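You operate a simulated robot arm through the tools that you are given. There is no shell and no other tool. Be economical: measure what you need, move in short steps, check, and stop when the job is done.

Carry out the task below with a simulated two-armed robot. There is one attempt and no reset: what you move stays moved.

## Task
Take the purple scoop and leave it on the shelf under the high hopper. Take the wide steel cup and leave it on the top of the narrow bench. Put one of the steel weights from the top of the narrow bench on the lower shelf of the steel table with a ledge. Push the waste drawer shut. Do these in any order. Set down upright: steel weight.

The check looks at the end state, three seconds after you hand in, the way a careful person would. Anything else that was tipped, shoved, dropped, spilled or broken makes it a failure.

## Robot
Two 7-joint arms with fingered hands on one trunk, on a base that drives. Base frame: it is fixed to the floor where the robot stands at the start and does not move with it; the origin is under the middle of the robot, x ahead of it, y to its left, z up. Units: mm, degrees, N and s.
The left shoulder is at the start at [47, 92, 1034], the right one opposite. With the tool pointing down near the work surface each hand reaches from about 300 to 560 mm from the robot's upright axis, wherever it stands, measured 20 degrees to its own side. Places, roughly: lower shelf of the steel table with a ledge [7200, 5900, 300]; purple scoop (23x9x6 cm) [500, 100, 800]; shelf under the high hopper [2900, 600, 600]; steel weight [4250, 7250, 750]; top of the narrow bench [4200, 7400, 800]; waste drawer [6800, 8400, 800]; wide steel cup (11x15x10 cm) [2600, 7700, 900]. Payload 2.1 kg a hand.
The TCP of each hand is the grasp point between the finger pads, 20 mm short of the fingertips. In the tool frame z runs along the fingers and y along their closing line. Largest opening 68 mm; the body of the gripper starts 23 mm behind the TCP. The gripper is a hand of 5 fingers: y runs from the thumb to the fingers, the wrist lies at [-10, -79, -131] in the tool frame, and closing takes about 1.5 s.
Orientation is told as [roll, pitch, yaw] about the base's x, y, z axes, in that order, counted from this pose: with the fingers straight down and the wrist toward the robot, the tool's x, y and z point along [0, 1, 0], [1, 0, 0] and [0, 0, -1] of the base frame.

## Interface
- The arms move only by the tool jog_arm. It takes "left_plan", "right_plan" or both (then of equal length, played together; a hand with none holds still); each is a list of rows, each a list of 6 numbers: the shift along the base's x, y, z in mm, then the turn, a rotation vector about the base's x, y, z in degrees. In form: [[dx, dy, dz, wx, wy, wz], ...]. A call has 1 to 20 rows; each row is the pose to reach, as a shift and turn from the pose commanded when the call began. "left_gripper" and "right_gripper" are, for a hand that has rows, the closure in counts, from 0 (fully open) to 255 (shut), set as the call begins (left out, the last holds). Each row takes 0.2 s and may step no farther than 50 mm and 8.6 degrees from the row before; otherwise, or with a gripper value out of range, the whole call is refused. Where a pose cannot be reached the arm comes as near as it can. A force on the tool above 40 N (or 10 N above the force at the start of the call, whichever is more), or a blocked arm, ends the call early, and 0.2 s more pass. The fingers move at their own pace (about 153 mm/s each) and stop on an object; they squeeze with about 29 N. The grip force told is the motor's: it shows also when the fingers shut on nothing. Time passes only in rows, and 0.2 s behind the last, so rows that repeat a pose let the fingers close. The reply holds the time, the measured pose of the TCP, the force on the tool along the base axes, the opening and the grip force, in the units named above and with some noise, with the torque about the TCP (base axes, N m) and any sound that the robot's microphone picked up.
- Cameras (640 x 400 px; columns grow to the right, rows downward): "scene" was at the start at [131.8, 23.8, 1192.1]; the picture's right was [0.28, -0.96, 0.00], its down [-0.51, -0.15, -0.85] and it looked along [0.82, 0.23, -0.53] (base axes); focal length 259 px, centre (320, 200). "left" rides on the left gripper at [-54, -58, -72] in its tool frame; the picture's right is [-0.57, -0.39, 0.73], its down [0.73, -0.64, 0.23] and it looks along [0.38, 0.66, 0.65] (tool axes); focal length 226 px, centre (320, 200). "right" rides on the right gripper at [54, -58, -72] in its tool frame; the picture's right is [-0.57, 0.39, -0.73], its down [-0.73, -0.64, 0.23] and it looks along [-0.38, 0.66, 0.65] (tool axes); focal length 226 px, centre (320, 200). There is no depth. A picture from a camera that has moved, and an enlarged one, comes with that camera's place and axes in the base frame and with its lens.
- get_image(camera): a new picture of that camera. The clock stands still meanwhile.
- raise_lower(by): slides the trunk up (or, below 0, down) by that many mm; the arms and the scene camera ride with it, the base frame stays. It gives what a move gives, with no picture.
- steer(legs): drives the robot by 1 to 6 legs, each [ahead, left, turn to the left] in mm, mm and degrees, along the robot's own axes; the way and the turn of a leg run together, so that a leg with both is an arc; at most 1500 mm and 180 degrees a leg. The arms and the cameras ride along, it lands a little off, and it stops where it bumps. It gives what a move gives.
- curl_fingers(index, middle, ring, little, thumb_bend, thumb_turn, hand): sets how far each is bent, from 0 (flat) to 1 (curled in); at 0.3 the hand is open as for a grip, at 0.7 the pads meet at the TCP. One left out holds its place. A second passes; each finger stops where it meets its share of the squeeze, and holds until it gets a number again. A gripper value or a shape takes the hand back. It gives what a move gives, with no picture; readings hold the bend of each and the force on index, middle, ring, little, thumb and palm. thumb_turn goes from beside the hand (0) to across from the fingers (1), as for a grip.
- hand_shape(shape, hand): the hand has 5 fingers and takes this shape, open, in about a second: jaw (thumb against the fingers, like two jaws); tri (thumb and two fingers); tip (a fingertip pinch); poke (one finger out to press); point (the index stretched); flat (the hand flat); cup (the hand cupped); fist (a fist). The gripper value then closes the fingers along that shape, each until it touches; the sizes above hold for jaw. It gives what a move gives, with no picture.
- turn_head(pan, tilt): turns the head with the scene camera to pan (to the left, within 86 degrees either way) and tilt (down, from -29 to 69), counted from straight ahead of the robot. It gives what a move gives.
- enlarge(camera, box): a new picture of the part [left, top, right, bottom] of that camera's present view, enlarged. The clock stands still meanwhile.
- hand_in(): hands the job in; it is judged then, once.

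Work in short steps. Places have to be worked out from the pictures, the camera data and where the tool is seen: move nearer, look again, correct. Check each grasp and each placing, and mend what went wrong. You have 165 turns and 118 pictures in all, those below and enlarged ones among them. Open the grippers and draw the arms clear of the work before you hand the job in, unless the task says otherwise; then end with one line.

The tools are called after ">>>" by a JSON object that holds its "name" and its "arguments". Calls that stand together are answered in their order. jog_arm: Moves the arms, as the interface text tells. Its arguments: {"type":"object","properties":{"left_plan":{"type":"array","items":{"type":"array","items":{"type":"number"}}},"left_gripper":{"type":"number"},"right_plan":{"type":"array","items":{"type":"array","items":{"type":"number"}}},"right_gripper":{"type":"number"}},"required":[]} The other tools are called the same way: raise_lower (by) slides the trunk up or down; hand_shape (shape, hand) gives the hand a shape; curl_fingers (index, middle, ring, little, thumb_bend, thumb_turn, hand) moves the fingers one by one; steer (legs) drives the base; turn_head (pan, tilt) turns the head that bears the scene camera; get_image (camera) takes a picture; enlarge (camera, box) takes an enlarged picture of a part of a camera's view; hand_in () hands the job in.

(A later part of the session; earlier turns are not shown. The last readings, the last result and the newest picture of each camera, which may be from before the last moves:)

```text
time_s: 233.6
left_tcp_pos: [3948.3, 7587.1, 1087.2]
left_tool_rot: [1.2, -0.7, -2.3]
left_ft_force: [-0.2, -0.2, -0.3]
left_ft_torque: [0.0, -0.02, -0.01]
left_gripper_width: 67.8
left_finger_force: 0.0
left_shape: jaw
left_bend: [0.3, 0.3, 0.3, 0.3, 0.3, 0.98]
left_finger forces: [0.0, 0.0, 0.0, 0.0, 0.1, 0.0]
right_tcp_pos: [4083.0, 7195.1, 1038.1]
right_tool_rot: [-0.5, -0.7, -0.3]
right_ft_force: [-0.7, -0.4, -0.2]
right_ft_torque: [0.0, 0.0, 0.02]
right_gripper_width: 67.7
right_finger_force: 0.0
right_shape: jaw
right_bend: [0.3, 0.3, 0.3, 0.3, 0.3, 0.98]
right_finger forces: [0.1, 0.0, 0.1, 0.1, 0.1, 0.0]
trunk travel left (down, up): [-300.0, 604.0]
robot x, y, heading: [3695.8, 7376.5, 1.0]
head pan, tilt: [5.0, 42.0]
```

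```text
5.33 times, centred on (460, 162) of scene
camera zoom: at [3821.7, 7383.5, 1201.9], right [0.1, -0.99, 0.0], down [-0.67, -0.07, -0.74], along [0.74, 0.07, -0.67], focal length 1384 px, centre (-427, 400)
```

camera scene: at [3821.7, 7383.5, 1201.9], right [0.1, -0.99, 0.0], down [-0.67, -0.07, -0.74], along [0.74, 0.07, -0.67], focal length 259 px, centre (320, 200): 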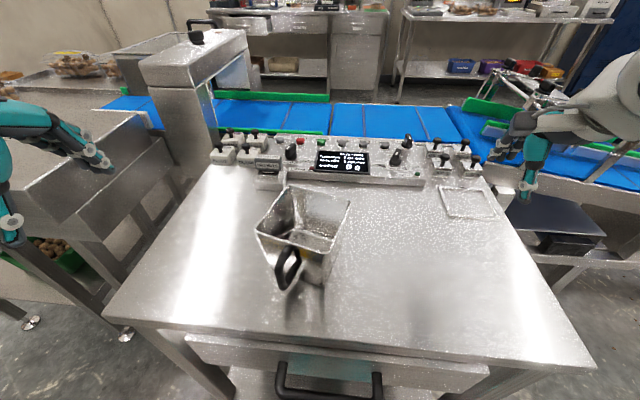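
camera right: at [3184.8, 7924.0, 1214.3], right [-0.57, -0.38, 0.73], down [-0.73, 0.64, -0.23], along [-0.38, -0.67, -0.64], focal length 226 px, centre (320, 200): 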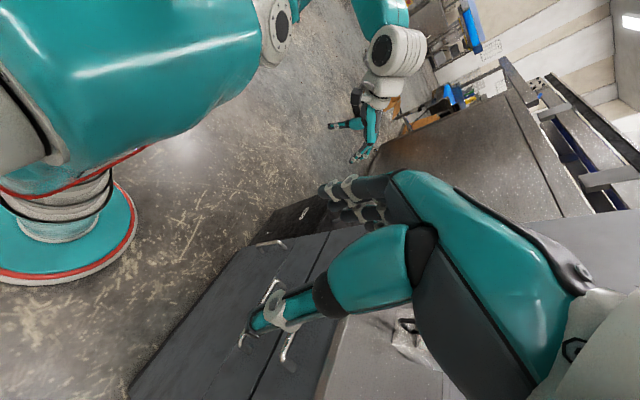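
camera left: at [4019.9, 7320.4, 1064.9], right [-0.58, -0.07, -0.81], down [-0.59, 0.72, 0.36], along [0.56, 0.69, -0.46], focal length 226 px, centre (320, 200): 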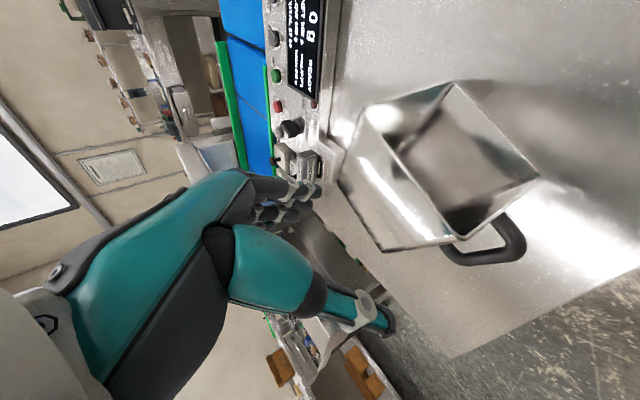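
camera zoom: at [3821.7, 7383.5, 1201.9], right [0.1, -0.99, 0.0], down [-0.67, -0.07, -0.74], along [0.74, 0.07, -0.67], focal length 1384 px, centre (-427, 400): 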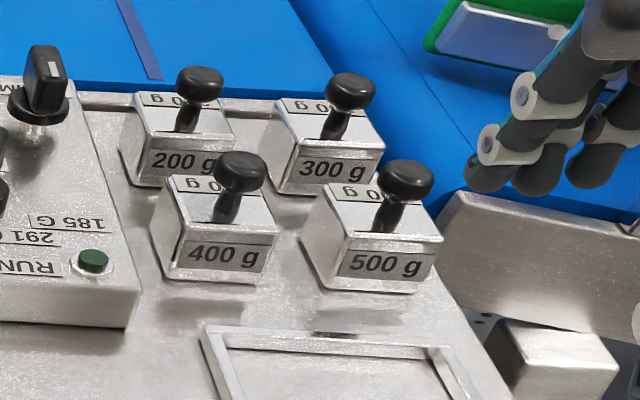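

Knob of the 500 g weight ≈ [4337, 7092, 889] – too far from the front. I'll go round to the right side of the bench. First I retract the right hand and raise the trunk 60 mm, then drive.

>>> {"name": "jog_arm", "arguments": {"right_plan": [[-40, 0, 10, 0, 0, 0], [-80, 0, 20, 0, 0, 0], [-110, 10, 30, 0, 0, 0]]}}

>>> {"name": "raise_lower", "arguments": {"by": 60}}

>>> {"name": "steer", "arguments": {"legs": [[-260, 0, 0], [0, -620, 0], [620, 0, 0], [0, 0, 60]]}}

>>> {"name": "turn_head", "arguments": {"pan": -20, "tilt": 40}}

>>> {"name": "get_image", "arguments": {"camera": "scene"}}

```text
time_s: 234.4
left_tcp_pos: [3947.3, 7586.3, 1087.7]
left_tool_rot: [1.2, -0.7, -2.3]
left_ft_force: [-0.5, -0.1, 0.2]
left_ft_torque: [0.0, -0.01, 0.0]
left_gripper_width: 67.8
left_finger_force: 0.1
left_shape: jaw
left_bend: [0.3, 0.3, 0.3, 0.3, 0.3, 0.98]
left_finger forces: [0.0, 0.0, 0.0, 0.0, 0.0, 0.0]
right_tcp_pos: [3973.8, 7202.2, 1067.5]
right_tool_rot: [-0.5, -0.8, -0.3]
right_ft_force: [0.8, -0.1, 0.1]
right_ft_torque: [-0.02, 0.01, 0.0]
right_gripper_width: 67.6
right_finger_force: 0.1
right_shape: jaw
right_bend: [0.3, 0.3, 0.3, 0.3, 0.3, 0.98]
right_finger forces: [0.0, 0.0, 0.1, 0.0, 0.0, 0.1]
trunk travel left (down, up): [-300.0, 604.0]
robot x, y, heading: [3697.2, 7373.2, 0.8]
head pan, tilt: [5.0, 42.0]
```

```text
time_s: 235.4
left_tcp_pos: [3948.1, 7585.7, 1146.2]
left_tool_rot: [1.2, -0.8, -2.1]
left_ft_force: [0.2, -0.6, -0.2]
left_ft_torque: [0.0, 0.04, 0.04]
left_gripper_width: 67.7
left_finger_force: 0.0
left_shape: jaw
left_bend: [0.3, 0.3, 0.3, 0.3, 0.3, 0.98]
left_finger forces: [0.0, 0.1, 0.0, 0.0, 0.1, 0.1]
right_tcp_pos: [3971.8, 7204.5, 1126.7]
right_tool_rot: [-0.5, -0.7, -0.2]
right_ft_force: [-0.6, 0.0, 0.1]
right_ft_torque: [-0.02, -0.03, -0.02]
right_gripper_width: 68.0
right_finger_force: 0.1
right_shape: jaw
right_bend: [0.3, 0.3, 0.3, 0.3, 0.3, 0.98]
right_finger forces: [0.1, 0.1, 0.1, 0.1, 0.1, 0.0]
trunk travel left (down, up): [-360.0, 544.0]
robot x, y, heading: [3698.1, 7374.4, 0.7]
head pan, tilt: [5.0, 42.0]
```

```text
time_s: 246.1
left_tcp_pos: [3994.4, 7090.4, 1146.8]
left_tool_rot: [1.2, -0.8, 59.5]
left_ft_force: [1.6, 0.6, 0.5]
left_ft_torque: [-0.01, 0.0, 0.0]
left_gripper_width: 67.7
left_finger_force: 0.1
left_shape: jaw
left_bend: [0.3, 0.3, 0.3, 0.3, 0.3, 0.98]
left_finger forces: [0.0, 0.0, 0.0, 0.0, 0.0, 0.0]
right_tcp_pos: [4342.9, 6932.4, 1126.5]
right_tool_rot: [-0.4, -0.6, 61.5]
right_ft_force: [0.5, -0.7, 0.0]
right_ft_torque: [-0.02, -0.02, 0.01]
right_gripper_width: 67.8
right_finger_force: 0.0
right_shape: jaw
right_bend: [0.3, 0.3, 0.3, 0.3, 0.3, 0.98]
right_finger forces: [0.0, 0.0, 0.1, 0.0, 0.1, 0.0]
trunk travel left (down, up): [-360.0, 544.0]
robot x, y, heading: [4060.7, 6769.0, 62.5]
head pan, tilt: [5.0, 42.0]
```

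```text
time_s: 247.0
left_tcp_pos: [3995.2, 7090.2, 1147.6]
left_tool_rot: [1.2, -0.7, 59.5]
left_ft_force: [-0.4, -0.6, 0.1]
left_ft_torque: [0.01, -0.02, 0.01]
left_gripper_width: 67.7
left_finger_force: 0.1
left_shape: jaw
left_bend: [0.3, 0.3, 0.3, 0.3, 0.3, 0.98]
left_finger forces: [0.0, 0.0, 0.0, 0.1, 0.0, 0.1]
right_tcp_pos: [4344.3, 6930.6, 1126.6]
right_tool_rot: [-0.5, -0.7, 61.5]
right_ft_force: [-0.8, 0.5, 0.0]
right_ft_torque: [0.04, -0.01, 0.01]
right_gripper_width: 67.9
right_finger_force: 0.0
right_shape: jaw
right_bend: [0.3, 0.3, 0.3, 0.3, 0.3, 0.98]
right_finger forces: [0.0, 0.0, 0.0, 0.1, 0.1, 0.1]
trunk travel left (down, up): [-360.0, 544.0]
robot x, y, heading: [4064.4, 6769.8, 62.5]
head pan, tilt: [-20.0, 40.0]
```

```text
24 pictures are left
camera scene: at [4138.2, 6858.2, 1265.4], right [0.68, -0.74, 0.0], down [-0.47, -0.44, -0.77], along [0.56, 0.52, -0.64], focal length 259 px, centre (320, 200)
```

scene: 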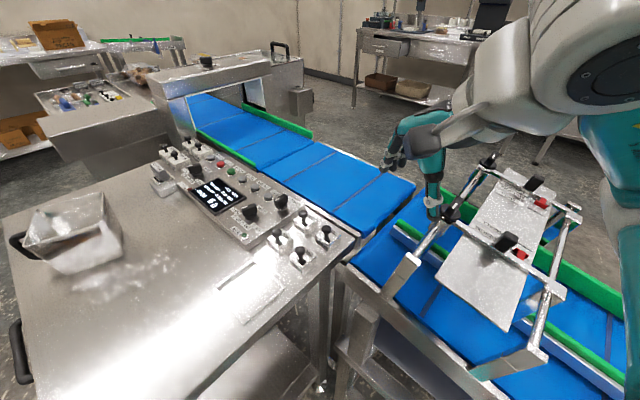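

All four weights are in view; the nearest, at (300, 250), is the 500 g at about [4340, 7095]. I enlarge to fix its height.

>>> {"name": "enlarge", "arguments": {"camera": "scene", "box": [250, 190, 370, 280]}}

```text
4.44 times, centred on (310, 235) of scene
camera zoom: at [4138.2, 6858.2, 1265.4], right [0.68, -0.74, 0.0], down [-0.47, -0.44, -0.77], along [0.56, 0.52, -0.64], focal length 1153 px, centre (364, 44)
```

zoom: 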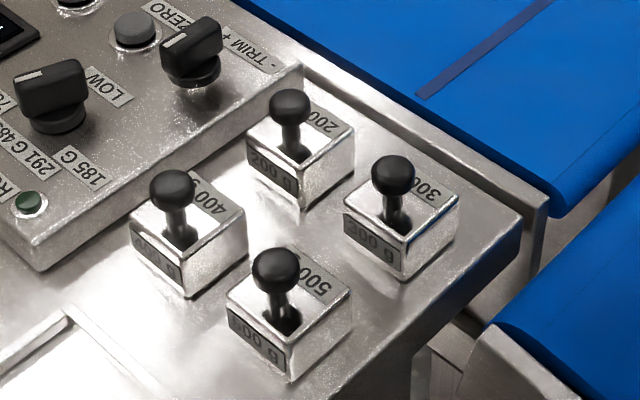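

Knob triangulates to [4336, 7092, 889], block top ~852. I bring the right hand above it, yawed to close along y (clear of the neighbours), half-open.

>>> {"name": "jog_arm", "arguments": {"right_plan": [[0, 30, 0, 0, 0, 7], [-2, 65, 0, 0, 0, 14], [-4, 100, 0, 0, 0, 21], [-6, 135, -5, 0, 0, 28], [-8, 161, -25, 0, 0, 28], [-8, 161, -70, 0, 0, 28], [-8, 161, -110, 0, 0, 28], [-8, 161, -150, 0, 0, 28], [-8, 161, -150, 0, 0, 28]], "right_gripper": 95}}

>>> {"name": "get_image", "arguments": {"camera": "right"}}

```text
time_s: 249.0
left_tcp_pos: [3994.6, 7090.3, 1146.6]
left_tool_rot: [1.2, -0.7, 59.6]
left_ft_force: [0.7, 0.2, -0.2]
left_ft_torque: [0.0, 0.01, -0.01]
left_gripper_width: 68.1
left_finger_force: 0.1
left_shape: jaw
left_bend: [0.3, 0.3, 0.3, 0.3, 0.3, 0.98]
left_finger forces: [0.0, 0.0, 0.0, 0.1, 0.0, 0.0]
right_tcp_pos: [4332.5, 7092.1, 979.5]
right_tool_rot: [-0.5, -0.7, 89.4]
right_ft_force: [0.0, 0.0, 0.2]
right_ft_torque: [0.01, 0.0, -0.05]
right_gripper_width: 42.8
right_finger_force: 0.2
right_shape: jaw
right_bend: [0.28, 0.4, 0.36, 0.37, 0.64, 1.0]
right_finger forces: [0.0, 0.1, 0.1, 0.0, 0.0, 0.0]
trunk travel left (down, up): [-360.0, 544.0]
robot x, y, heading: [4065.5, 6770.9, 62.4]
head pan, tilt: [-20.0, 40.0]
```

```text
22 pictures are left
camera right: at [4277.1, 7034.1, 1047.4], right [0.56, 0.37, 0.74], down [0.73, -0.64, -0.23], along [0.39, 0.67, -0.64], focal length 226 px, centre (320, 200)
```

right: 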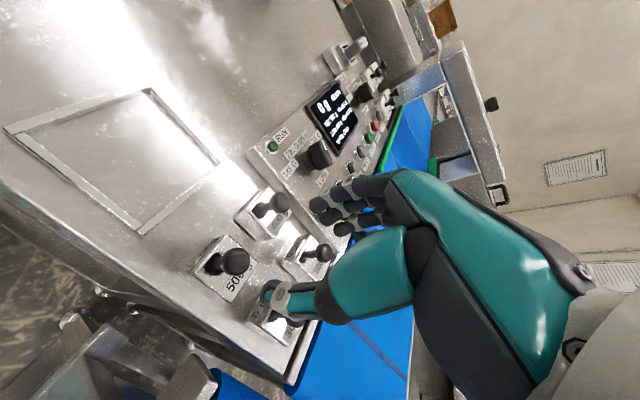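

The wrist camera confirms [4338, 7091]. Partial closing brings the thumb too far in, so I open fully, then descend to z≈886.

>>> {"name": "jog_arm", "arguments": {"right_plan": [[4, 0, 0, 0, 0, 0], [4, 0, 0, 0, 0, 0], [4, 0, -30, 0, 0, 0], [4, 0, -60, 0, 0, 0], [4, 0, -80, 0, 0, 0], [4, 0, -94, 0, 0, 0], [4, 0, -94, 0, 0, 0]], "right_gripper": 0}}

>>> {"name": "get_image", "arguments": {"camera": "right"}}

```text
time_s: 250.6
left_tcp_pos: [3994.8, 7089.7, 1147.1]
left_tool_rot: [1.2, -0.7, 59.5]
left_ft_force: [-0.2, 0.3, 0.1]
left_ft_torque: [0.03, 0.02, 0.0]
left_gripper_width: 67.9
left_finger_force: 0.0
left_shape: jaw
left_bend: [0.3, 0.3, 0.3, 0.3, 0.3, 0.98]
left_finger forces: [0.1, 0.0, 0.0, 0.1, 0.0, 0.0]
right_tcp_pos: [4337.2, 7089.4, 881.1]
right_tool_rot: [-0.5, -0.7, 89.5]
right_ft_force: [-0.7, -0.7, 0.4]
right_ft_torque: [0.0, -0.04, 0.0]
right_gripper_width: 67.9
right_finger_force: 0.1
right_shape: jaw
right_bend: [0.3, 0.3, 0.3, 0.3, 0.3, 0.98]
right_finger forces: [0.0, 0.1, 0.0, 0.0, 0.0, 0.0]
trunk travel left (down, up): [-360.0, 544.0]
robot x, y, heading: [4056.3, 6772.8, 62.4]
head pan, tilt: [-20.0, 40.0]
```

```text
21 pictures are left
camera right: at [4282.1, 7032.5, 950.0], right [0.56, 0.37, 0.74], down [0.73, -0.64, -0.23], along [0.39, 0.67, -0.64], focal length 226 px, centre (320, 200)
```

right: 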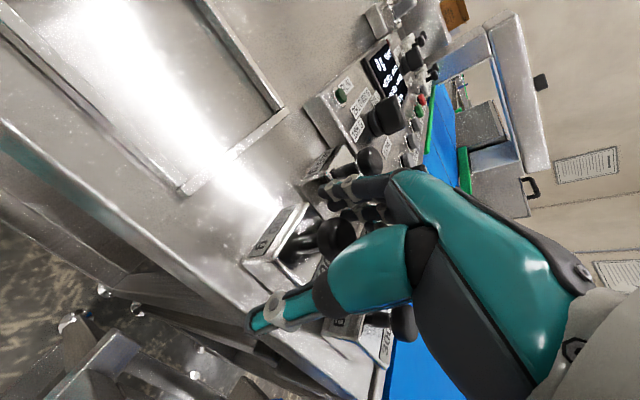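

The knob is between thumb and fingers. I close.

>>> {"name": "jog_arm", "arguments": {"right_plan": [[0, 0, 0, 0, 0, 0], [0, 0, 0, 0, 0, 0], [0, 0, 0, 0, 0, 0], [0, 0, 0, 0, 0, 0], [0, 0, 0, 0, 0, 0], [0, 0, 0, 0, 0, 0], [0, 0, 0, 0, 0, 0], [0, 0, 0, 0, 0, 0]], "right_gripper": 255}}

>>> {"name": "jog_arm", "arguments": {"right_plan": [[0, 0, 10, 0, 0, 0], [0, 0, 30, 0, 0, 0], [0, 0, 55, 0, 0, 0], [0, 0, 90, 0, 0, 0], [0, 0, 120, 0, 0, 0], [0, 0, 120, 0, 0, 0]]}}

>>> {"name": "get_image", "arguments": {"camera": "right"}}

```text
time_s: 252.4
left_tcp_pos: [3994.9, 7089.9, 1145.9]
left_tool_rot: [1.3, -0.6, 59.5]
left_ft_force: [0.8, -0.6, 0.8]
left_ft_torque: [0.0, -0.02, -0.01]
left_gripper_width: 67.9
left_finger_force: 0.1
left_shape: jaw
left_bend: [0.3, 0.3, 0.3, 0.3, 0.3, 0.98]
left_finger forces: [0.1, 0.0, 0.0, 0.0, 0.0, 0.1]
right_tcp_pos: [4338.8, 7090.7, 880.3]
right_tool_rot: [-0.6, -0.7, 89.5]
right_ft_force: [0.7, 0.1, -0.3]
right_ft_torque: [-0.03, 0.01, 0.03]
right_gripper_width: 33.9
right_finger_force: 28.9
right_shape: jaw
right_bend: [0.74, 0.42, 0.39, 0.45, 0.73, 1.0]
right_finger forces: [14.2, 7.7, 3.4, 0.0, 25.5, 0.0]
trunk travel left (down, up): [-360.0, 544.0]
robot x, y, heading: [4061.6, 6771.6, 62.5]
head pan, tilt: [-20.0, 40.0]
```

```text
time_s: 253.8
left_tcp_pos: [3995.5, 7090.9, 1145.9]
left_tool_rot: [1.3, -0.6, 59.5]
left_ft_force: [0.9, 0.1, -0.3]
left_ft_torque: [-0.01, 0.04, -0.01]
left_gripper_width: 67.7
left_finger_force: 0.0
left_shape: jaw
left_bend: [0.3, 0.3, 0.3, 0.3, 0.3, 0.98]
left_finger forces: [0.0, 0.1, 0.2, 0.0, 0.0, 0.1]
right_tcp_pos: [4337.1, 7089.6, 1001.5]
right_tool_rot: [-0.5, -0.7, 89.6]
right_ft_force: [-0.8, -0.8, -5.2]
right_ft_torque: [0.02, 0.02, 0.02]
right_gripper_width: 33.9
right_finger_force: 29.0
right_shape: jaw
right_bend: [0.74, 0.44, 0.42, 0.45, 0.74, 0.98]
right_finger forces: [14.8, 7.2, 3.0, 0.0, 25.4, 0.0]
trunk travel left (down, up): [-360.0, 544.0]
robot x, y, heading: [4067.1, 6770.6, 62.5]
head pan, tilt: [-20.0, 40.0]
```

```text
20 pictures are left
camera right: at [4281.5, 7031.7, 1071.6], right [0.56, 0.37, 0.74], down [0.73, -0.64, -0.23], along [0.39, 0.67, -0.64], focal length 226 px, centre (320, 200)
```

right: 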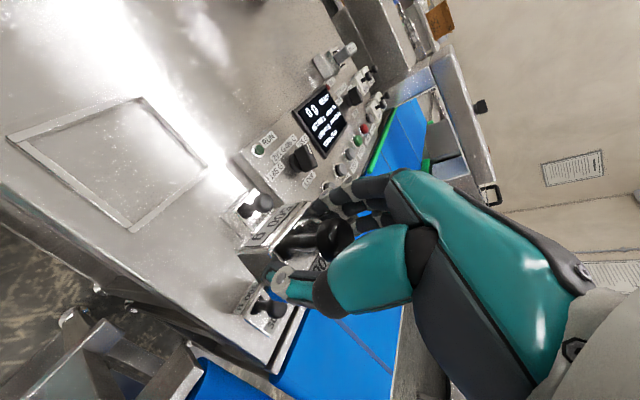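

The 500 g weight is held upright (5.2 N). Now I need a way across the conveyor to the tables at x≈6700+. I look to the right (+x/−y).

>>> {"name": "turn_head", "arguments": {"pan": -86, "tilt": 14}}

>>> {"name": "get_image", "arguments": {"camera": "scene"}}

```text
time_s: 255.2
left_tcp_pos: [3994.2, 7090.1, 1147.3]
left_tool_rot: [1.2, -0.7, 59.4]
left_ft_force: [-0.2, -0.7, 0.4]
left_ft_torque: [0.03, -0.01, 0.02]
left_gripper_width: 67.8
left_finger_force: 0.1
left_shape: jaw
left_bend: [0.3, 0.3, 0.3, 0.3, 0.3, 0.98]
left_finger forces: [0.0, 0.1, 0.0, 0.0, 0.1, 0.0]
right_tcp_pos: [4337.1, 7090.5, 1000.8]
right_tool_rot: [-0.4, -0.7, 89.5]
right_ft_force: [0.0, -0.4, -5.3]
right_ft_torque: [0.01, 0.0, 0.04]
right_gripper_width: 33.7
right_finger_force: 29.0
right_shape: jaw
right_bend: [0.74, 0.44, 0.42, 0.45, 0.74, 0.98]
right_finger forces: [14.8, 7.3, 3.0, 0.1, 25.4, 0.0]
trunk travel left (down, up): [-360.0, 544.0]
robot x, y, heading: [4062.8, 6773.2, 62.4]
head pan, tilt: [-85.9, 14.0]
```

```text
19 pictures are left
camera scene: at [4161.6, 6764.0, 1306.5], right [-0.4, -0.92, 0.0], down [-0.22, 0.1, -0.97], along [0.89, -0.38, -0.24], focal length 259 px, centre (320, 200)
```

scene: 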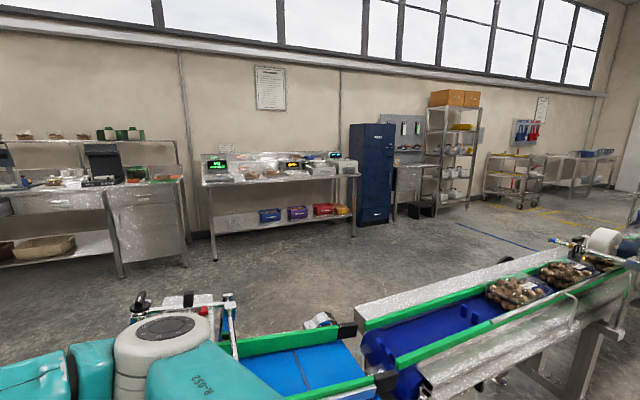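

The conveyor runs along x≈4600 and seems to end to the south (y≈5000). I raise and retract the weight, back away from the bench and turn to face −y for a look.

>>> {"name": "jog_arm", "arguments": {"right_plan": [[0, 0, 30, 0, 0, 0], [-10, -15, 60, 0, 0, -7], [-25, -40, 65, 0, 0, -14], [-40, -70, 65, 0, 0, -21], [-50, -100, 65, 0, 0, -28], [-50, -100, 65, 0, 0, -28]]}}

>>> {"name": "steer", "arguments": {"legs": [[-450, 0, 0], [0, 0, -90], [0, 0, -60]]}}

>>> {"name": "turn_head", "arguments": {"pan": 15, "tilt": 14}}

>>> {"name": "get_image", "arguments": {"camera": "scene"}}

```text
time_s: 256.6
left_tcp_pos: [3996.0, 7090.0, 1146.2]
left_tool_rot: [1.1, -0.7, 59.5]
left_ft_force: [-0.2, -0.1, 0.8]
left_ft_torque: [-0.01, -0.01, 0.01]
left_gripper_width: 67.6
left_finger_force: 0.1
left_shape: jaw
left_bend: [0.3, 0.3, 0.3, 0.3, 0.3, 0.98]
left_finger forces: [0.0, 0.0, 0.0, 0.0, 0.0, 0.1]
right_tcp_pos: [4289.1, 6990.7, 1068.2]
right_tool_rot: [-0.5, -0.6, 61.4]
right_ft_force: [-0.8, -0.3, -4.6]
right_ft_torque: [-0.01, 0.0, 0.01]
right_gripper_width: 33.5
right_finger_force: 28.6
right_shape: jaw
right_bend: [0.74, 0.44, 0.45, 0.45, 0.74, 0.97]
right_finger forces: [15.1, 7.1, 4.8, 0.1, 25.5, 0.0]
trunk travel left (down, up): [-360.0, 544.0]
robot x, y, heading: [4059.5, 6769.1, 62.5]
head pan, tilt: [-85.9, 14.0]
```

```text
time_s: 265.6
left_tcp_pos: [4084.1, 6142.0, 1147.2]
left_tool_rot: [1.2, -0.7, -87.7]
left_ft_force: [-0.8, -0.4, -0.3]
left_ft_torque: [0.0, -0.01, -0.03]
left_gripper_width: 67.8
left_finger_force: 0.1
left_shape: jaw
left_bend: [0.3, 0.3, 0.3, 0.3, 0.3, 0.98]
left_finger forces: [0.0, 0.0, 0.1, 0.0, 0.0, 0.1]
right_tcp_pos: [3782.9, 6065.0, 1067.0]
right_tool_rot: [-0.5, -0.7, -85.7]
right_ft_force: [0.7, 0.9, -5.2]
right_ft_torque: [-0.01, -0.03, 0.0]
right_gripper_width: 33.5
right_finger_force: 29.2
right_shape: jaw
right_bend: [0.74, 0.44, 0.46, 0.45, 0.74, 0.97]
right_finger forces: [14.8, 6.9, 4.1, 0.1, 24.9, 0.0]
trunk travel left (down, up): [-360.0, 544.0]
robot x, y, heading: [3850.8, 6371.9, -84.6]
head pan, tilt: [-85.9, 14.0]
```

```text
time_s: 267.4
left_tcp_pos: [4083.2, 6141.7, 1145.6]
left_tool_rot: [1.2, -0.7, -87.7]
left_ft_force: [-0.5, -0.7, 0.0]
left_ft_torque: [-0.04, 0.02, -0.02]
left_gripper_width: 67.7
left_finger_force: 0.0
left_shape: jaw
left_bend: [0.3, 0.3, 0.3, 0.3, 0.3, 0.98]
left_finger forces: [0.0, 0.1, 0.0, 0.1, 0.1, 0.0]
right_tcp_pos: [3781.5, 6063.8, 1068.0]
right_tool_rot: [-0.5, -0.7, -85.6]
right_ft_force: [0.5, -0.5, -4.8]
right_ft_torque: [0.0, -0.02, -0.05]
right_gripper_width: 33.5
right_finger_force: 28.5
right_shape: jaw
right_bend: [0.74, 0.44, 0.46, 0.45, 0.74, 0.97]
right_finger forces: [14.8, 6.9, 4.2, 0.0, 24.9, 0.1]
trunk travel left (down, up): [-360.0, 544.0]
robot x, y, heading: [3854.9, 6372.6, -84.6]
head pan, tilt: [15.0, 14.0]
```

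```text
18 pictures are left
camera scene: at [3887.7, 6250.8, 1306.5], right [-0.94, -0.35, 0.0], down [-0.08, 0.23, -0.97], along [0.34, -0.91, -0.24], focal length 259 px, centre (320, 200)
```

scene: 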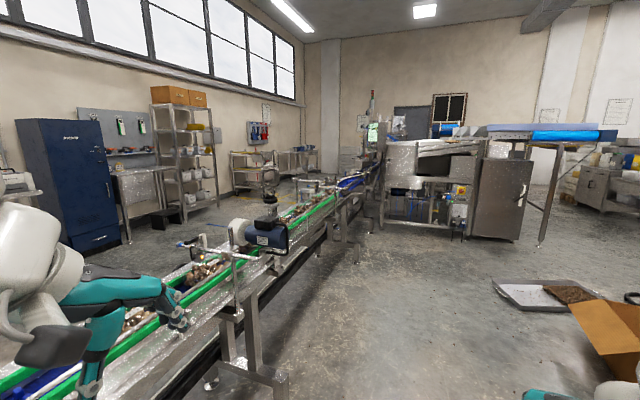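

The conveyor forms an unbroken barrier southward, so I take the north route: back up the lane at x≈3420 to y≈8950, then face +x.

>>> {"name": "steer", "arguments": {"legs": [[0, 0, 175], [600, 430, 0], [1000, 0, 0], [1000, 0, 0], [0, 0, -90]]}}

>>> {"name": "turn_head", "arguments": {"pan": 0, "tilt": 16}}

>>> {"name": "get_image", "arguments": {"camera": "scene"}}

```text
time_s: 292.0
left_tcp_pos: [3713.2, 9192.3, 1147.8]
left_tool_rot: [1.2, -0.7, -4.7]
left_ft_force: [0.1, 0.0, 0.5]
left_ft_torque: [0.01, 0.0, 0.0]
left_gripper_width: 67.8
left_finger_force: 0.0
left_shape: jaw
left_bend: [0.3, 0.3, 0.3, 0.3, 0.3, 0.98]
left_finger forces: [0.0, 0.1, 0.1, 0.0, 0.1, 0.0]
right_tcp_pos: [3752.1, 8882.8, 1067.0]
right_tool_rot: [-0.5, -0.7, -2.6]
right_ft_force: [0.3, -0.1, -5.0]
right_ft_torque: [0.02, -0.02, 0.03]
right_gripper_width: 32.7
right_finger_force: 28.6
right_shape: jaw
right_bend: [0.74, 0.44, 0.46, 0.45, 0.75, 0.97]
right_finger forces: [14.3, 6.9, 3.4, 0.0, 24.5, 0.0]
trunk travel left (down, up): [-360.0, 544.0]
robot x, y, heading: [3451.6, 8994.8, -1.9]
head pan, tilt: [15.0, 14.0]
```

```text
time_s: 292.8
left_tcp_pos: [3712.6, 9191.6, 1146.2]
left_tool_rot: [1.2, -0.5, -4.6]
left_ft_force: [0.2, -0.2, -0.6]
left_ft_torque: [-0.01, -0.01, 0.0]
left_gripper_width: 67.7
left_finger_force: 0.0
left_shape: jaw
left_bend: [0.3, 0.3, 0.3, 0.3, 0.3, 0.98]
left_finger forces: [0.1, 0.0, 0.0, 0.0, 0.0, 0.1]
right_tcp_pos: [3751.9, 8883.3, 1068.4]
right_tool_rot: [-0.4, -0.6, -2.6]
right_ft_force: [0.2, 0.3, -4.8]
right_ft_torque: [-0.02, 0.02, 0.02]
right_gripper_width: 32.9
right_finger_force: 29.2
right_shape: jaw
right_bend: [0.74, 0.44, 0.46, 0.45, 0.75, 0.97]
right_finger forces: [14.5, 6.9, 3.4, 0.0, 24.5, 0.0]
trunk travel left (down, up): [-360.0, 544.0]
robot x, y, heading: [3453.2, 8991.9, -1.6]
head pan, tilt: [0.0, 16.0]
```

```text
17 pictures are left
camera scene: at [3580.2, 8988.1, 1303.3], right [-0.03, -1.0, 0.0], down [-0.28, 0.01, -0.96], along [0.96, -0.03, -0.28], focal length 259 px, centre (320, 200)
```

scene: 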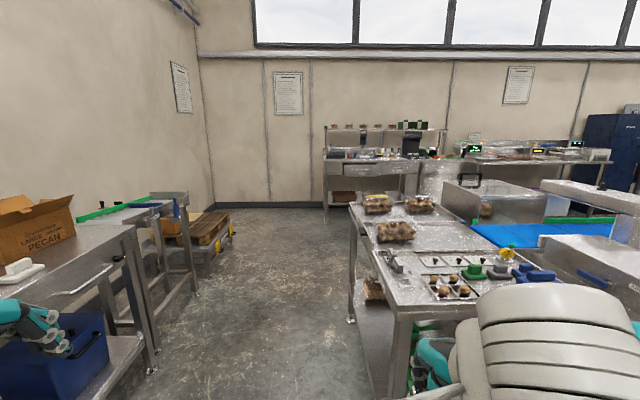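

The corridor between the left and right tables is centred on y≈9340. I drive through to x≈5800 and then look toward the desk with the drawer.

>>> {"name": "steer", "arguments": {"legs": [[0, 345, 2], [1200, 0, 0], [1150, 0, 0]]}}

>>> {"name": "turn_head", "arguments": {"pan": -40, "tilt": 18}}

>>> {"name": "get_image", "arguments": {"camera": "scene"}}

```text
time_s: 306.4
left_tcp_pos: [6100.7, 9582.8, 1146.1]
left_tool_rot: [1.2, -0.7, -2.5]
left_ft_force: [-0.7, -0.6, 0.1]
left_ft_torque: [0.01, 0.0, -0.02]
left_gripper_width: 68.0
left_finger_force: 0.1
left_shape: jaw
left_bend: [0.3, 0.3, 0.3, 0.3, 0.3, 0.98]
left_finger forces: [0.1, 0.1, 0.0, 0.0, 0.0, 0.1]
right_tcp_pos: [6151.8, 9273.7, 1067.5]
right_tool_rot: [-0.4, -0.6, -0.5]
right_ft_force: [0.6, -1.0, -5.4]
right_ft_torque: [0.02, 0.02, -0.02]
right_gripper_width: 32.9
right_finger_force: 29.0
right_shape: jaw
right_bend: [0.74, 0.44, 0.46, 0.45, 0.75, 0.97]
right_finger forces: [14.4, 7.0, 3.4, 0.0, 24.6, 0.1]
trunk travel left (down, up): [-360.0, 544.0]
robot x, y, heading: [5852.3, 9371.8, 0.5]
head pan, tilt: [0.0, 16.0]
```

```text
time_s: 307.4
left_tcp_pos: [6101.0, 9582.7, 1146.4]
left_tool_rot: [1.2, -0.7, -2.5]
left_ft_force: [-0.2, 0.2, -0.1]
left_ft_torque: [0.02, -0.01, -0.02]
left_gripper_width: 67.9
left_finger_force: 0.0
left_shape: jaw
left_bend: [0.3, 0.3, 0.3, 0.3, 0.3, 0.98]
left_finger forces: [0.1, 0.0, 0.0, 0.0, 0.0, 0.0]
right_tcp_pos: [6151.8, 9275.8, 1068.0]
right_tool_rot: [-0.5, -0.6, -0.5]
right_ft_force: [0.3, 0.1, -5.1]
right_ft_torque: [0.01, 0.07, 0.0]
right_gripper_width: 32.9
right_finger_force: 29.1
right_shape: jaw
right_bend: [0.74, 0.44, 0.46, 0.45, 0.75, 0.97]
right_finger forces: [14.4, 7.0, 3.4, 0.0, 24.7, 0.0]
trunk travel left (down, up): [-360.0, 544.0]
robot x, y, heading: [5848.9, 9371.7, 0.5]
head pan, tilt: [-40.0, 18.0]
```

```text
16 pictures are left
camera scene: at [5955.4, 9313.1, 1300.0], right [-0.64, -0.77, 0.0], down [-0.24, 0.2, -0.95], along [0.73, -0.6, -0.31], focal length 259 px, centre (320, 200)
```

scene: 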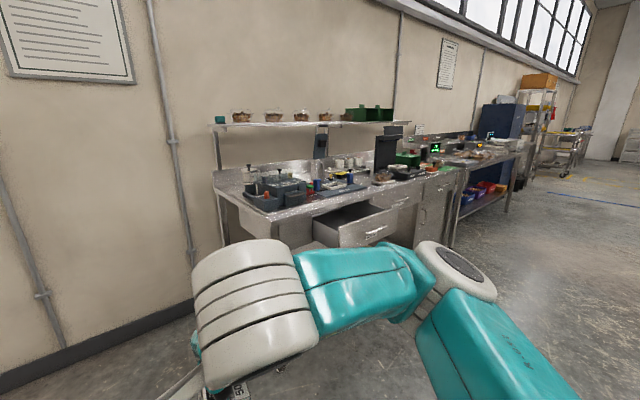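

The open waste drawer is visible under the desk, its front at about [6695, 8380, ~750], sliding toward +x. I strafe to y≈8290, x≈6080, and shape the left hand to a fist.

>>> {"name": "steer", "arguments": {"legs": [[0, -540, 0], [230, -540, 0]]}}

>>> {"name": "hand_shape", "arguments": {"shape": "fist", "hand": "left"}}

>>> {"name": "turn_head", "arguments": {"pan": 5, "tilt": 32}}

>>> {"name": "get_image", "arguments": {"camera": "scene"}}

```text
time_s: 313.5
left_tcp_pos: [6335.8, 8489.4, 1146.6]
left_tool_rot: [1.1, -0.7, -3.5]
left_ft_force: [0.2, -0.9, -0.1]
left_ft_torque: [-0.02, -0.02, -0.01]
left_gripper_width: 67.8
left_finger_force: 0.1
left_shape: jaw
left_bend: [0.3, 0.3, 0.3, 0.3, 0.3, 0.98]
left_finger forces: [0.0, 0.1, 0.0, 0.1, 0.0, 0.0]
right_tcp_pos: [6382.3, 8181.9, 1067.1]
right_tool_rot: [-0.4, -0.6, -1.4]
right_ft_force: [0.2, -0.7, -5.4]
right_ft_torque: [0.04, -0.02, 0.01]
right_gripper_width: 33.2
right_finger_force: 29.4
right_shape: jaw
right_bend: [0.74, 0.44, 0.46, 0.45, 0.75, 0.97]
right_finger forces: [14.5, 6.9, 3.4, 0.1, 24.6, 0.0]
trunk travel left (down, up): [-360.0, 544.0]
robot x, y, heading: [6082.6, 8281.7, -0.3]
head pan, tilt: [-40.0, 18.0]
```

```text
time_s: 314.4
left_tcp_pos: [6335.6, 8491.1, 1146.6]
left_tool_rot: [1.2, -0.7, -3.4]
left_ft_force: [1.0, 0.3, -0.4]
left_ft_torque: [0.04, 0.03, -0.01]
left_gripper_width: 0.0
left_finger_force: 0.1
left_shape: fist
left_bend: [1.0, 1.0, 1.0, 1.0, 0.87, 0.85]
left_finger forces: [0.0, 0.0, 0.0, 0.1, 0.0, 0.0]
right_tcp_pos: [6381.8, 8183.1, 1068.3]
right_tool_rot: [-0.5, -0.5, -1.2]
right_ft_force: [0.0, -0.6, -4.8]
right_ft_torque: [0.03, 0.02, -0.01]
right_gripper_width: 33.1
right_finger_force: 29.2
right_shape: jaw
right_bend: [0.74, 0.44, 0.46, 0.45, 0.75, 0.97]
right_finger forces: [14.5, 6.9, 3.5, 0.1, 24.6, 0.0]
trunk travel left (down, up): [-360.0, 544.0]
robot x, y, heading: [6080.6, 8284.7, -0.3]
head pan, tilt: [-40.0, 18.0]
```

```text
time_s: 315.5
left_tcp_pos: [6334.7, 8490.0, 1145.8]
left_tool_rot: [1.1, -0.7, -3.4]
left_ft_force: [-0.8, -0.6, 0.2]
left_ft_torque: [0.0, 0.02, 0.01]
left_gripper_width: 0.0
left_finger_force: 0.1
left_shape: fist
left_bend: [1.0, 1.0, 1.0, 1.0, 0.87, 0.85]
left_finger forces: [0.0, 0.0, 0.0, 0.0, 0.0, 0.0]
right_tcp_pos: [6383.4, 8182.4, 1068.3]
right_tool_rot: [-0.5, -0.6, -1.3]
right_ft_force: [0.1, 0.0, -5.0]
right_ft_torque: [0.01, 0.04, 0.04]
right_gripper_width: 33.0
right_finger_force: 28.5
right_shape: jaw
right_bend: [0.74, 0.44, 0.46, 0.45, 0.75, 0.97]
right_finger forces: [14.4, 6.9, 3.4, 0.0, 24.6, 0.1]
trunk travel left (down, up): [-360.0, 544.0]
robot x, y, heading: [6082.4, 8289.2, -0.3]
head pan, tilt: [5.0, 32.0]
```

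```text
15 pictures are left
camera scene: at [6203.7, 8290.8, 1277.6], right [0.08, -1.0, 0.0], down [-0.53, -0.04, -0.85], along [0.85, 0.07, -0.53], focal length 259 px, centre (320, 200)
```

scene: 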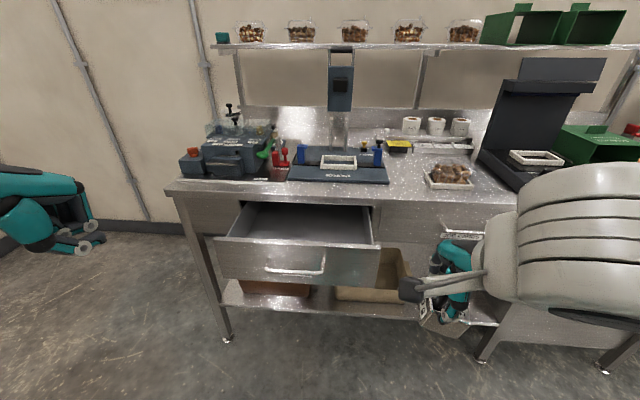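

Drawer front plane x≈6675, z 716–862, handle at z≈778, y≈8390; fully shut would be x≈6880. I bring the left fist forward-pointing (pitch −80°) to push above the handle at y≈8388, z≈828.

>>> {"name": "jog_arm", "arguments": {"left_plan": [[5, -10, -25, 0, -8, 0], [10, -20, -50, 0, -16, 0], [15, -30, -80, 0, -24, 0], [25, -40, -110, 0, -32, 0], [35, -50, -140, 0, -40, 0], [45, -60, -170, 0, -48, 0], [55, -70, -205, 0, -56, 0], [65, -80, -240, 0, -64, 0], [75, -90, -275, 0, -72, 0], [85, -100, -305, 0, -80, 0], [85, -101, -318, 0, -80, 0], [85, -101, -318, 0, -80, 0]]}}

>>> {"name": "get_image", "arguments": {"camera": "scene"}}

```text
time_s: 318.1
left_tcp_pos: [6420.7, 8387.8, 829.1]
left_tool_rot: [21.0, -80.2, -20.1]
left_ft_force: [-0.3, -0.2, 0.1]
left_ft_torque: [0.0, -0.01, 0.0]
left_gripper_width: 0.2
left_finger_force: 0.0
left_shape: fist
left_bend: [1.0, 1.0, 1.0, 1.0, 0.87, 0.85]
left_finger forces: [0.1, 0.0, 0.0, 0.0, 0.0, 0.0]
left hand out of reach, approached as far as the arm can: row 2, 3, 4, 5, 6
right_tcp_pos: [6382.2, 8181.6, 1066.7]
right_tool_rot: [-0.4, -0.5, -1.3]
right_ft_force: [0.1, 0.0, -4.1]
right_ft_torque: [0.01, 0.01, 0.01]
right_gripper_width: 32.8
right_finger_force: 28.7
right_shape: jaw
right_bend: [0.74, 0.44, 0.46, 0.45, 0.75, 0.97]
right_finger forces: [14.6, 7.0, 3.3, 0.0, 24.6, 0.1]
trunk travel left (down, up): [-360.0, 544.0]
robot x, y, heading: [6080.3, 8283.7, -0.2]
head pan, tilt: [5.0, 32.0]
```

```text
14 pictures are left
camera scene: at [6203.7, 8290.8, 1277.6], right [0.08, -1.0, 0.0], down [-0.53, -0.04, -0.85], along [0.84, 0.07, -0.53], focal length 259 px, centre (320, 200)
```

scene: 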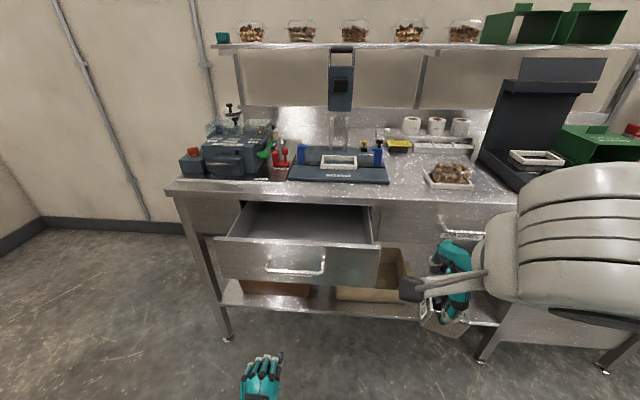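

The fist points at the drawer front. I drive 190 mm ahead, then push with the arm along +x.

>>> {"name": "steer", "arguments": {"legs": [[190, 0, 0]]}}

>>> {"name": "jog_arm", "arguments": {"left_plan": [[25, 0, 0, 0, 0, 0], [50, 0, 0, 0, 0, 0], [75, 0, 0, 0, 0, 0], [100, 0, 0, 0, 0, 0], [125, 0, 0, 0, 0, 0], [150, 0, 0, 0, 0, 0]]}}

>>> {"name": "get_image", "arguments": {"camera": "scene"}}

```text
time_s: 319.7
left_tcp_pos: [6609.1, 8390.0, 827.5]
left_tool_rot: [21.0, -80.0, -19.7]
left_ft_force: [0.9, 0.4, 0.4]
left_ft_torque: [0.04, 0.02, -0.03]
left_gripper_width: 0.0
left_finger_force: 0.0
left_shape: fist
left_bend: [1.0, 1.0, 1.0, 1.0, 0.87, 0.85]
left_finger forces: [0.0, 0.0, 0.1, 0.0, 0.0, 0.0]
right_tcp_pos: [6572.4, 8183.9, 1066.9]
right_tool_rot: [-0.4, -0.6, -0.8]
right_ft_force: [1.0, 0.1, -5.4]
right_ft_torque: [-0.02, -0.02, 0.02]
right_gripper_width: 32.7
right_finger_force: 28.9
right_shape: jaw
right_bend: [0.74, 0.44, 0.46, 0.45, 0.75, 0.97]
right_finger forces: [14.5, 7.0, 3.3, 0.0, 24.6, 0.1]
trunk travel left (down, up): [-360.0, 544.0]
robot x, y, heading: [6269.8, 8286.6, 0.3]
head pan, tilt: [5.0, 32.0]
```

```text
time_s: 321.1
left_tcp_pos: [6721.5, 8388.8, 854.4]
left_tool_rot: [20.9, -80.0, -19.6]
left_ft_force: [-0.8, -0.3, 0.4]
left_ft_torque: [0.0, 0.0, -0.02]
left_gripper_width: 0.1
left_finger_force: 0.2
left_shape: fist
left_bend: [1.0, 1.0, 1.0, 1.0, 0.87, 0.85]
left_finger forces: [0.0, 0.1, 0.0, 0.0, 0.1, 0.1]
left hand out of reach, approached as far as the arm can: row 4, 5, 6
right_tcp_pos: [6573.0, 8184.1, 1067.4]
right_tool_rot: [-0.5, -0.7, -0.9]
right_ft_force: [-0.3, 0.9, -4.4]
right_ft_torque: [0.03, -0.01, -0.02]
right_gripper_width: 32.8
right_finger_force: 29.4
right_shape: jaw
right_bend: [0.74, 0.44, 0.46, 0.45, 0.75, 0.97]
right_finger forces: [14.4, 6.9, 3.3, 0.1, 24.7, 0.1]
trunk travel left (down, up): [-360.0, 544.0]
robot x, y, heading: [6268.8, 8283.8, 0.2]
head pan, tilt: [5.0, 32.0]
```

```text
13 pictures are left
camera scene: at [6393.1, 8291.2, 1277.6], right [0.09, -1.0, 0.0], down [-0.53, -0.05, -0.85], along [0.84, 0.07, -0.53], focal length 259 px, centre (320, 200)
```

scene: 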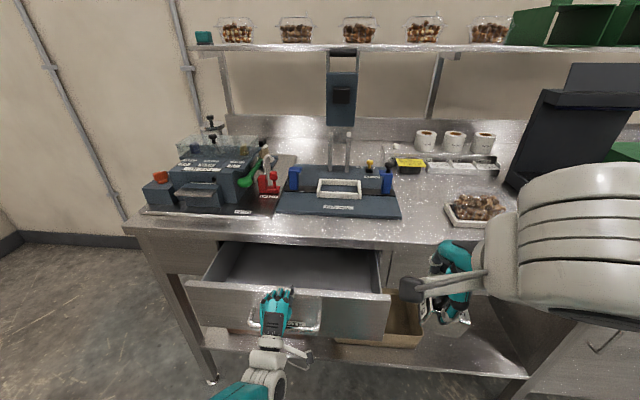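

The fist is at z≈854, perhaps above the panel's top edge. I retract 60 mm and lower to z≈737, then check the view.

>>> {"name": "jog_arm", "arguments": {"left_plan": [[-30, 0, 0, 0, 0, 0], [-60, 0, -20, 0, 0, 0], [-60, 5, -60, 0, 0, 0], [-60, 8, -100, 0, 0, 0], [-60, 8, -118, 0, 0, 0], [-60, 8, -118, 0, 0, 0]]}}

>>> {"name": "enlarge", "arguments": {"camera": "scene", "box": [160, 210, 440, 390]}}

```text
time_s: 322.5
left_tcp_pos: [6644.0, 8392.4, 799.7]
left_tool_rot: [20.9, -80.2, -19.8]
left_ft_force: [-0.1, 0.2, 0.0]
left_ft_torque: [-0.03, -0.02, 0.01]
left_gripper_width: 0.0
left_finger_force: 0.0
left_shape: fist
left_bend: [1.0, 1.0, 1.0, 1.0, 0.87, 0.85]
left_finger forces: [0.1, 0.0, 0.1, 0.1, 0.0, 0.1]
left hand out of reach, approached as far as the arm can: row 3, 4, 5, 6
right_tcp_pos: [6573.0, 8183.5, 1066.0]
right_tool_rot: [-0.5, -0.5, -0.9]
right_ft_force: [-0.5, 0.5, -4.8]
right_ft_torque: [-0.01, 0.02, -0.01]
right_gripper_width: 33.2
right_finger_force: 28.8
right_shape: jaw
right_bend: [0.74, 0.44, 0.47, 0.45, 0.75, 0.97]
right_finger forces: [14.4, 6.8, 3.5, 0.1, 24.6, 0.0]
trunk travel left (down, up): [-360.0, 544.0]
robot x, y, heading: [6272.8, 8284.9, 0.2]
head pan, tilt: [5.0, 32.0]
```

```text
2.22 times, centred on (300, 300) of scene
camera zoom: at [6393.2, 8291.2, 1277.5], right [0.09, -1.0, 0.0], down [-0.53, -0.05, -0.85], along [0.84, 0.07, -0.53], focal length 576 px, centre (364, -22)
```

zoom: 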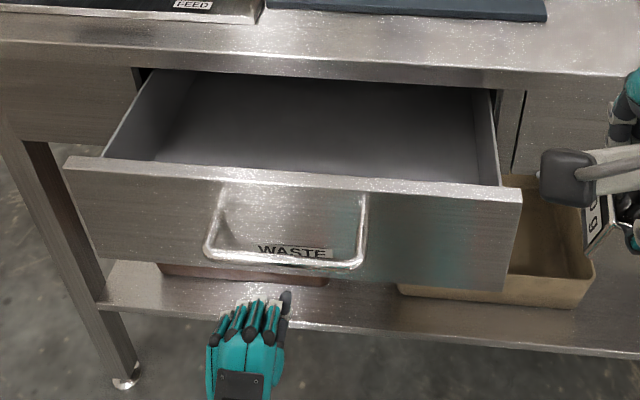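

The drawer is labelled WASTE; its front is at x≈6757, z≈664–816, with the handle bar at z≈722. I lower the trunk 28 mm so the fist meets the panel above the bar (z≈772), draw the right hand back, and push by driving ahead gently.

>>> {"name": "raise_lower", "arguments": {"by": -28}}

>>> {"name": "jog_arm", "arguments": {"right_plan": [[-30, 0, 15, 0, 0, 0], [-60, 0, 30, 0, 0, 0], [-80, 0, 40, 0, 0, 0]]}}

>>> {"name": "steer", "arguments": {"legs": [[140, 0, 0]]}}

>>> {"name": "enlarge", "arguments": {"camera": "scene", "box": [140, 200, 440, 400]}}

```text
time_s: 323.2
left_tcp_pos: [6642.1, 8391.7, 767.8]
left_tool_rot: [19.7, -79.4, -18.6]
left_ft_force: [1.0, -0.5, 0.1]
left_ft_torque: [0.01, -0.01, -0.01]
left_gripper_width: 0.3
left_finger_force: 0.0
left_shape: fist
left_bend: [1.0, 1.0, 1.0, 1.0, 0.87, 0.85]
left_finger forces: [0.0, 0.0, 0.1, 0.1, 0.0, 0.0]
right_tcp_pos: [6572.5, 8182.8, 1039.0]
right_tool_rot: [-0.5, -0.7, -0.9]
right_ft_force: [-0.7, -0.1, -4.1]
right_ft_torque: [-0.01, -0.01, -0.02]
right_gripper_width: 32.8
right_finger_force: 29.1
right_shape: jaw
right_bend: [0.74, 0.44, 0.47, 0.45, 0.75, 0.97]
right_finger forces: [14.5, 6.8, 3.4, 0.0, 24.7, 0.0]
trunk travel left (down, up): [-332.0, 572.0]
robot x, y, heading: [6270.2, 8284.6, 0.1]
head pan, tilt: [5.0, 32.0]
```

```text
time_s: 324.0
left_tcp_pos: [6643.1, 8392.7, 767.4]
left_tool_rot: [19.7, -79.4, -18.5]
left_ft_force: [-0.6, -0.1, -0.1]
left_ft_torque: [0.01, 0.01, 0.02]
left_gripper_width: 0.1
left_finger_force: 0.1
left_shape: fist
left_bend: [1.0, 1.0, 1.0, 1.0, 0.87, 0.85]
left_finger forces: [0.1, 0.1, 0.1, 0.0, 0.0, 0.1]
right_tcp_pos: [6504.4, 8186.8, 1093.3]
right_tool_rot: [-0.5, -0.6, -0.9]
right_ft_force: [0.1, 0.2, -4.5]
right_ft_torque: [-0.02, 0.04, -0.01]
right_gripper_width: 33.0
right_finger_force: 28.6
right_shape: jaw
right_bend: [0.74, 0.44, 0.5, 0.45, 0.75, 0.97]
right_finger forces: [16.3, 8.2, 0.2, 0.0, 24.6, 0.0]
right hand out of reach, approached as far as the arm can: row 2, 3
trunk travel left (down, up): [-332.0, 572.0]
robot x, y, heading: [6269.8, 8287.0, 0.3]
head pan, tilt: [5.0, 32.0]
```

```text
time_s: 325.4
left_tcp_pos: [6782.3, 8390.9, 767.5]
left_tool_rot: [19.6, -79.4, -18.5]
left_ft_force: [1.0, -0.3, 0.2]
left_ft_torque: [-0.03, 0.0, 0.0]
left_gripper_width: 63.2
left_finger_force: 0.0
left_shape: fist
left_bend: [1.0, 1.0, 1.0, 1.0, 0.87, 0.85]
left_finger forces: [0.1, 0.0, 0.1, 0.0, 0.0, 0.0]
right_tcp_pos: [6643.5, 8187.5, 1092.9]
right_tool_rot: [-0.5, -0.6, -1.0]
right_ft_force: [0.7, -1.0, -5.1]
right_ft_torque: [0.01, 0.01, 0.0]
right_gripper_width: 32.9
right_finger_force: 28.9
right_shape: jaw
right_bend: [0.74, 0.44, 0.5, 0.45, 0.75, 0.97]
right_finger forces: [16.3, 8.2, 0.2, 0.0, 24.4, 0.1]
trunk travel left (down, up): [-332.0, 572.0]
robot x, y, heading: [6408.1, 8287.2, -0.1]
head pan, tilt: [5.0, 32.0]
```

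```text
2.00 times, centred on (290, 300) of scene
camera zoom: at [6536.8, 8291.2, 1249.3], right [0.09, -1.0, 0.0], down [-0.53, -0.05, -0.85], along [0.84, 0.07, -0.53], focal length 519 px, centre (380, 0)
```

zoom: 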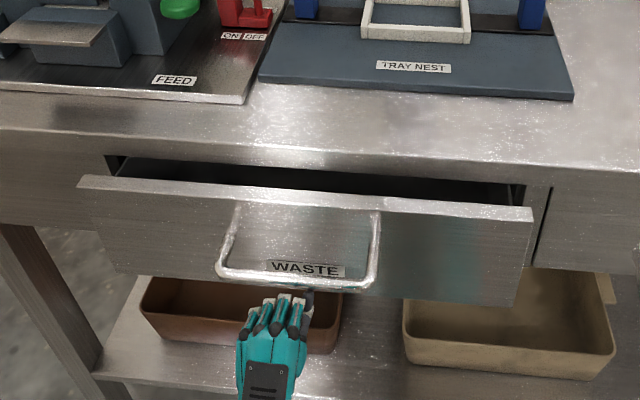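

The drawer has already moved most of the way in; the fist pushes the handle bar. I push about 55 mm further.

>>> {"name": "steer", "arguments": {"legs": [[55, 0, 0]]}}

>>> {"name": "enlarge", "arguments": {"camera": "scene", "box": [140, 200, 440, 400]}}

```text
time_s: 326.3
left_tcp_pos: [6836.8, 8391.8, 767.1]
left_tool_rot: [19.7, -79.4, -18.5]
left_ft_force: [-2.1, -0.2, -2.3]
left_ft_torque: [0.0, -0.02, 0.0]
left_gripper_width: 63.4
left_finger_force: 0.0
left_shape: fist
left_bend: [1.0, 1.0, 1.0, 1.0, 0.87, 0.85]
left_finger forces: [0.0, 3.1, 0.0, 0.1, 0.1, 0.0]
right_tcp_pos: [6697.6, 8187.6, 1093.2]
right_tool_rot: [-0.4, -0.7, -1.0]
right_ft_force: [-0.2, 0.1, -5.9]
right_ft_torque: [0.0, 0.02, -0.05]
right_gripper_width: 33.1
right_finger_force: 29.7
right_shape: jaw
right_bend: [0.74, 0.44, 0.5, 0.45, 0.75, 0.97]
right_finger forces: [16.2, 8.2, 0.2, 0.0, 24.6, 0.0]
trunk travel left (down, up): [-332.0, 572.0]
robot x, y, heading: [6469.1, 8285.6, 0.1]
head pan, tilt: [5.0, 32.0]
```

```text
2.00 times, centred on (290, 300) of scene
camera zoom: at [6590.7, 8291.4, 1249.4], right [0.09, -1.0, 0.0], down [-0.53, -0.05, -0.85], along [0.84, 0.07, -0.53], focal length 519 px, centre (380, 0)
```

zoom: 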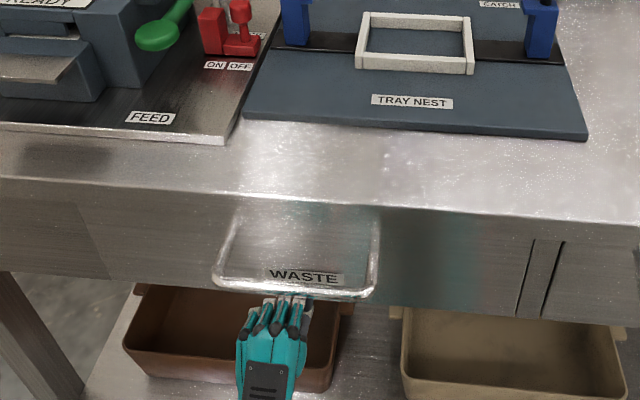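

The drawer looks flush now. I give a last small nudge of 12 mm and read the force.

>>> {"name": "steer", "arguments": {"legs": [[12, 0, 0]]}}

```text
time_s: 327.5
left_tcp_pos: [6846.5, 8393.8, 764.8]
left_tool_rot: [19.2, -78.5, -18.0]
left_ft_force: [-6.0, -0.4, -18.2]
left_ft_torque: [-0.06, -0.32, 0.04]
left_gripper_width: 63.4
left_finger_force: 0.1
left_shape: fist
left_bend: [1.0, 1.0, 1.0, 1.0, 0.87, 0.85]
left_finger forces: [4.5, 12.5, 2.1, 0.0, 0.1, 0.1]
right_tcp_pos: [6709.8, 8187.7, 1092.8]
right_tool_rot: [-0.6, -0.6, -0.8]
right_ft_force: [-1.0, 0.3, -3.9]
right_ft_torque: [0.04, 0.0, 0.01]
right_gripper_width: 33.0
right_finger_force: 29.2
right_shape: jaw
right_bend: [0.74, 0.44, 0.5, 0.45, 0.75, 0.97]
right_finger forces: [16.3, 8.2, 0.3, 0.1, 24.4, 0.0]
trunk travel left (down, up): [-332.0, 572.0]
robot x, y, heading: [6476.4, 8282.1, 0.2]
head pan, tilt: [5.0, 32.0]
stopped in leg 1: the force on the tool passed its limit at 42 N (the readings are from after the stop); the commanded pose is now the measured one
```

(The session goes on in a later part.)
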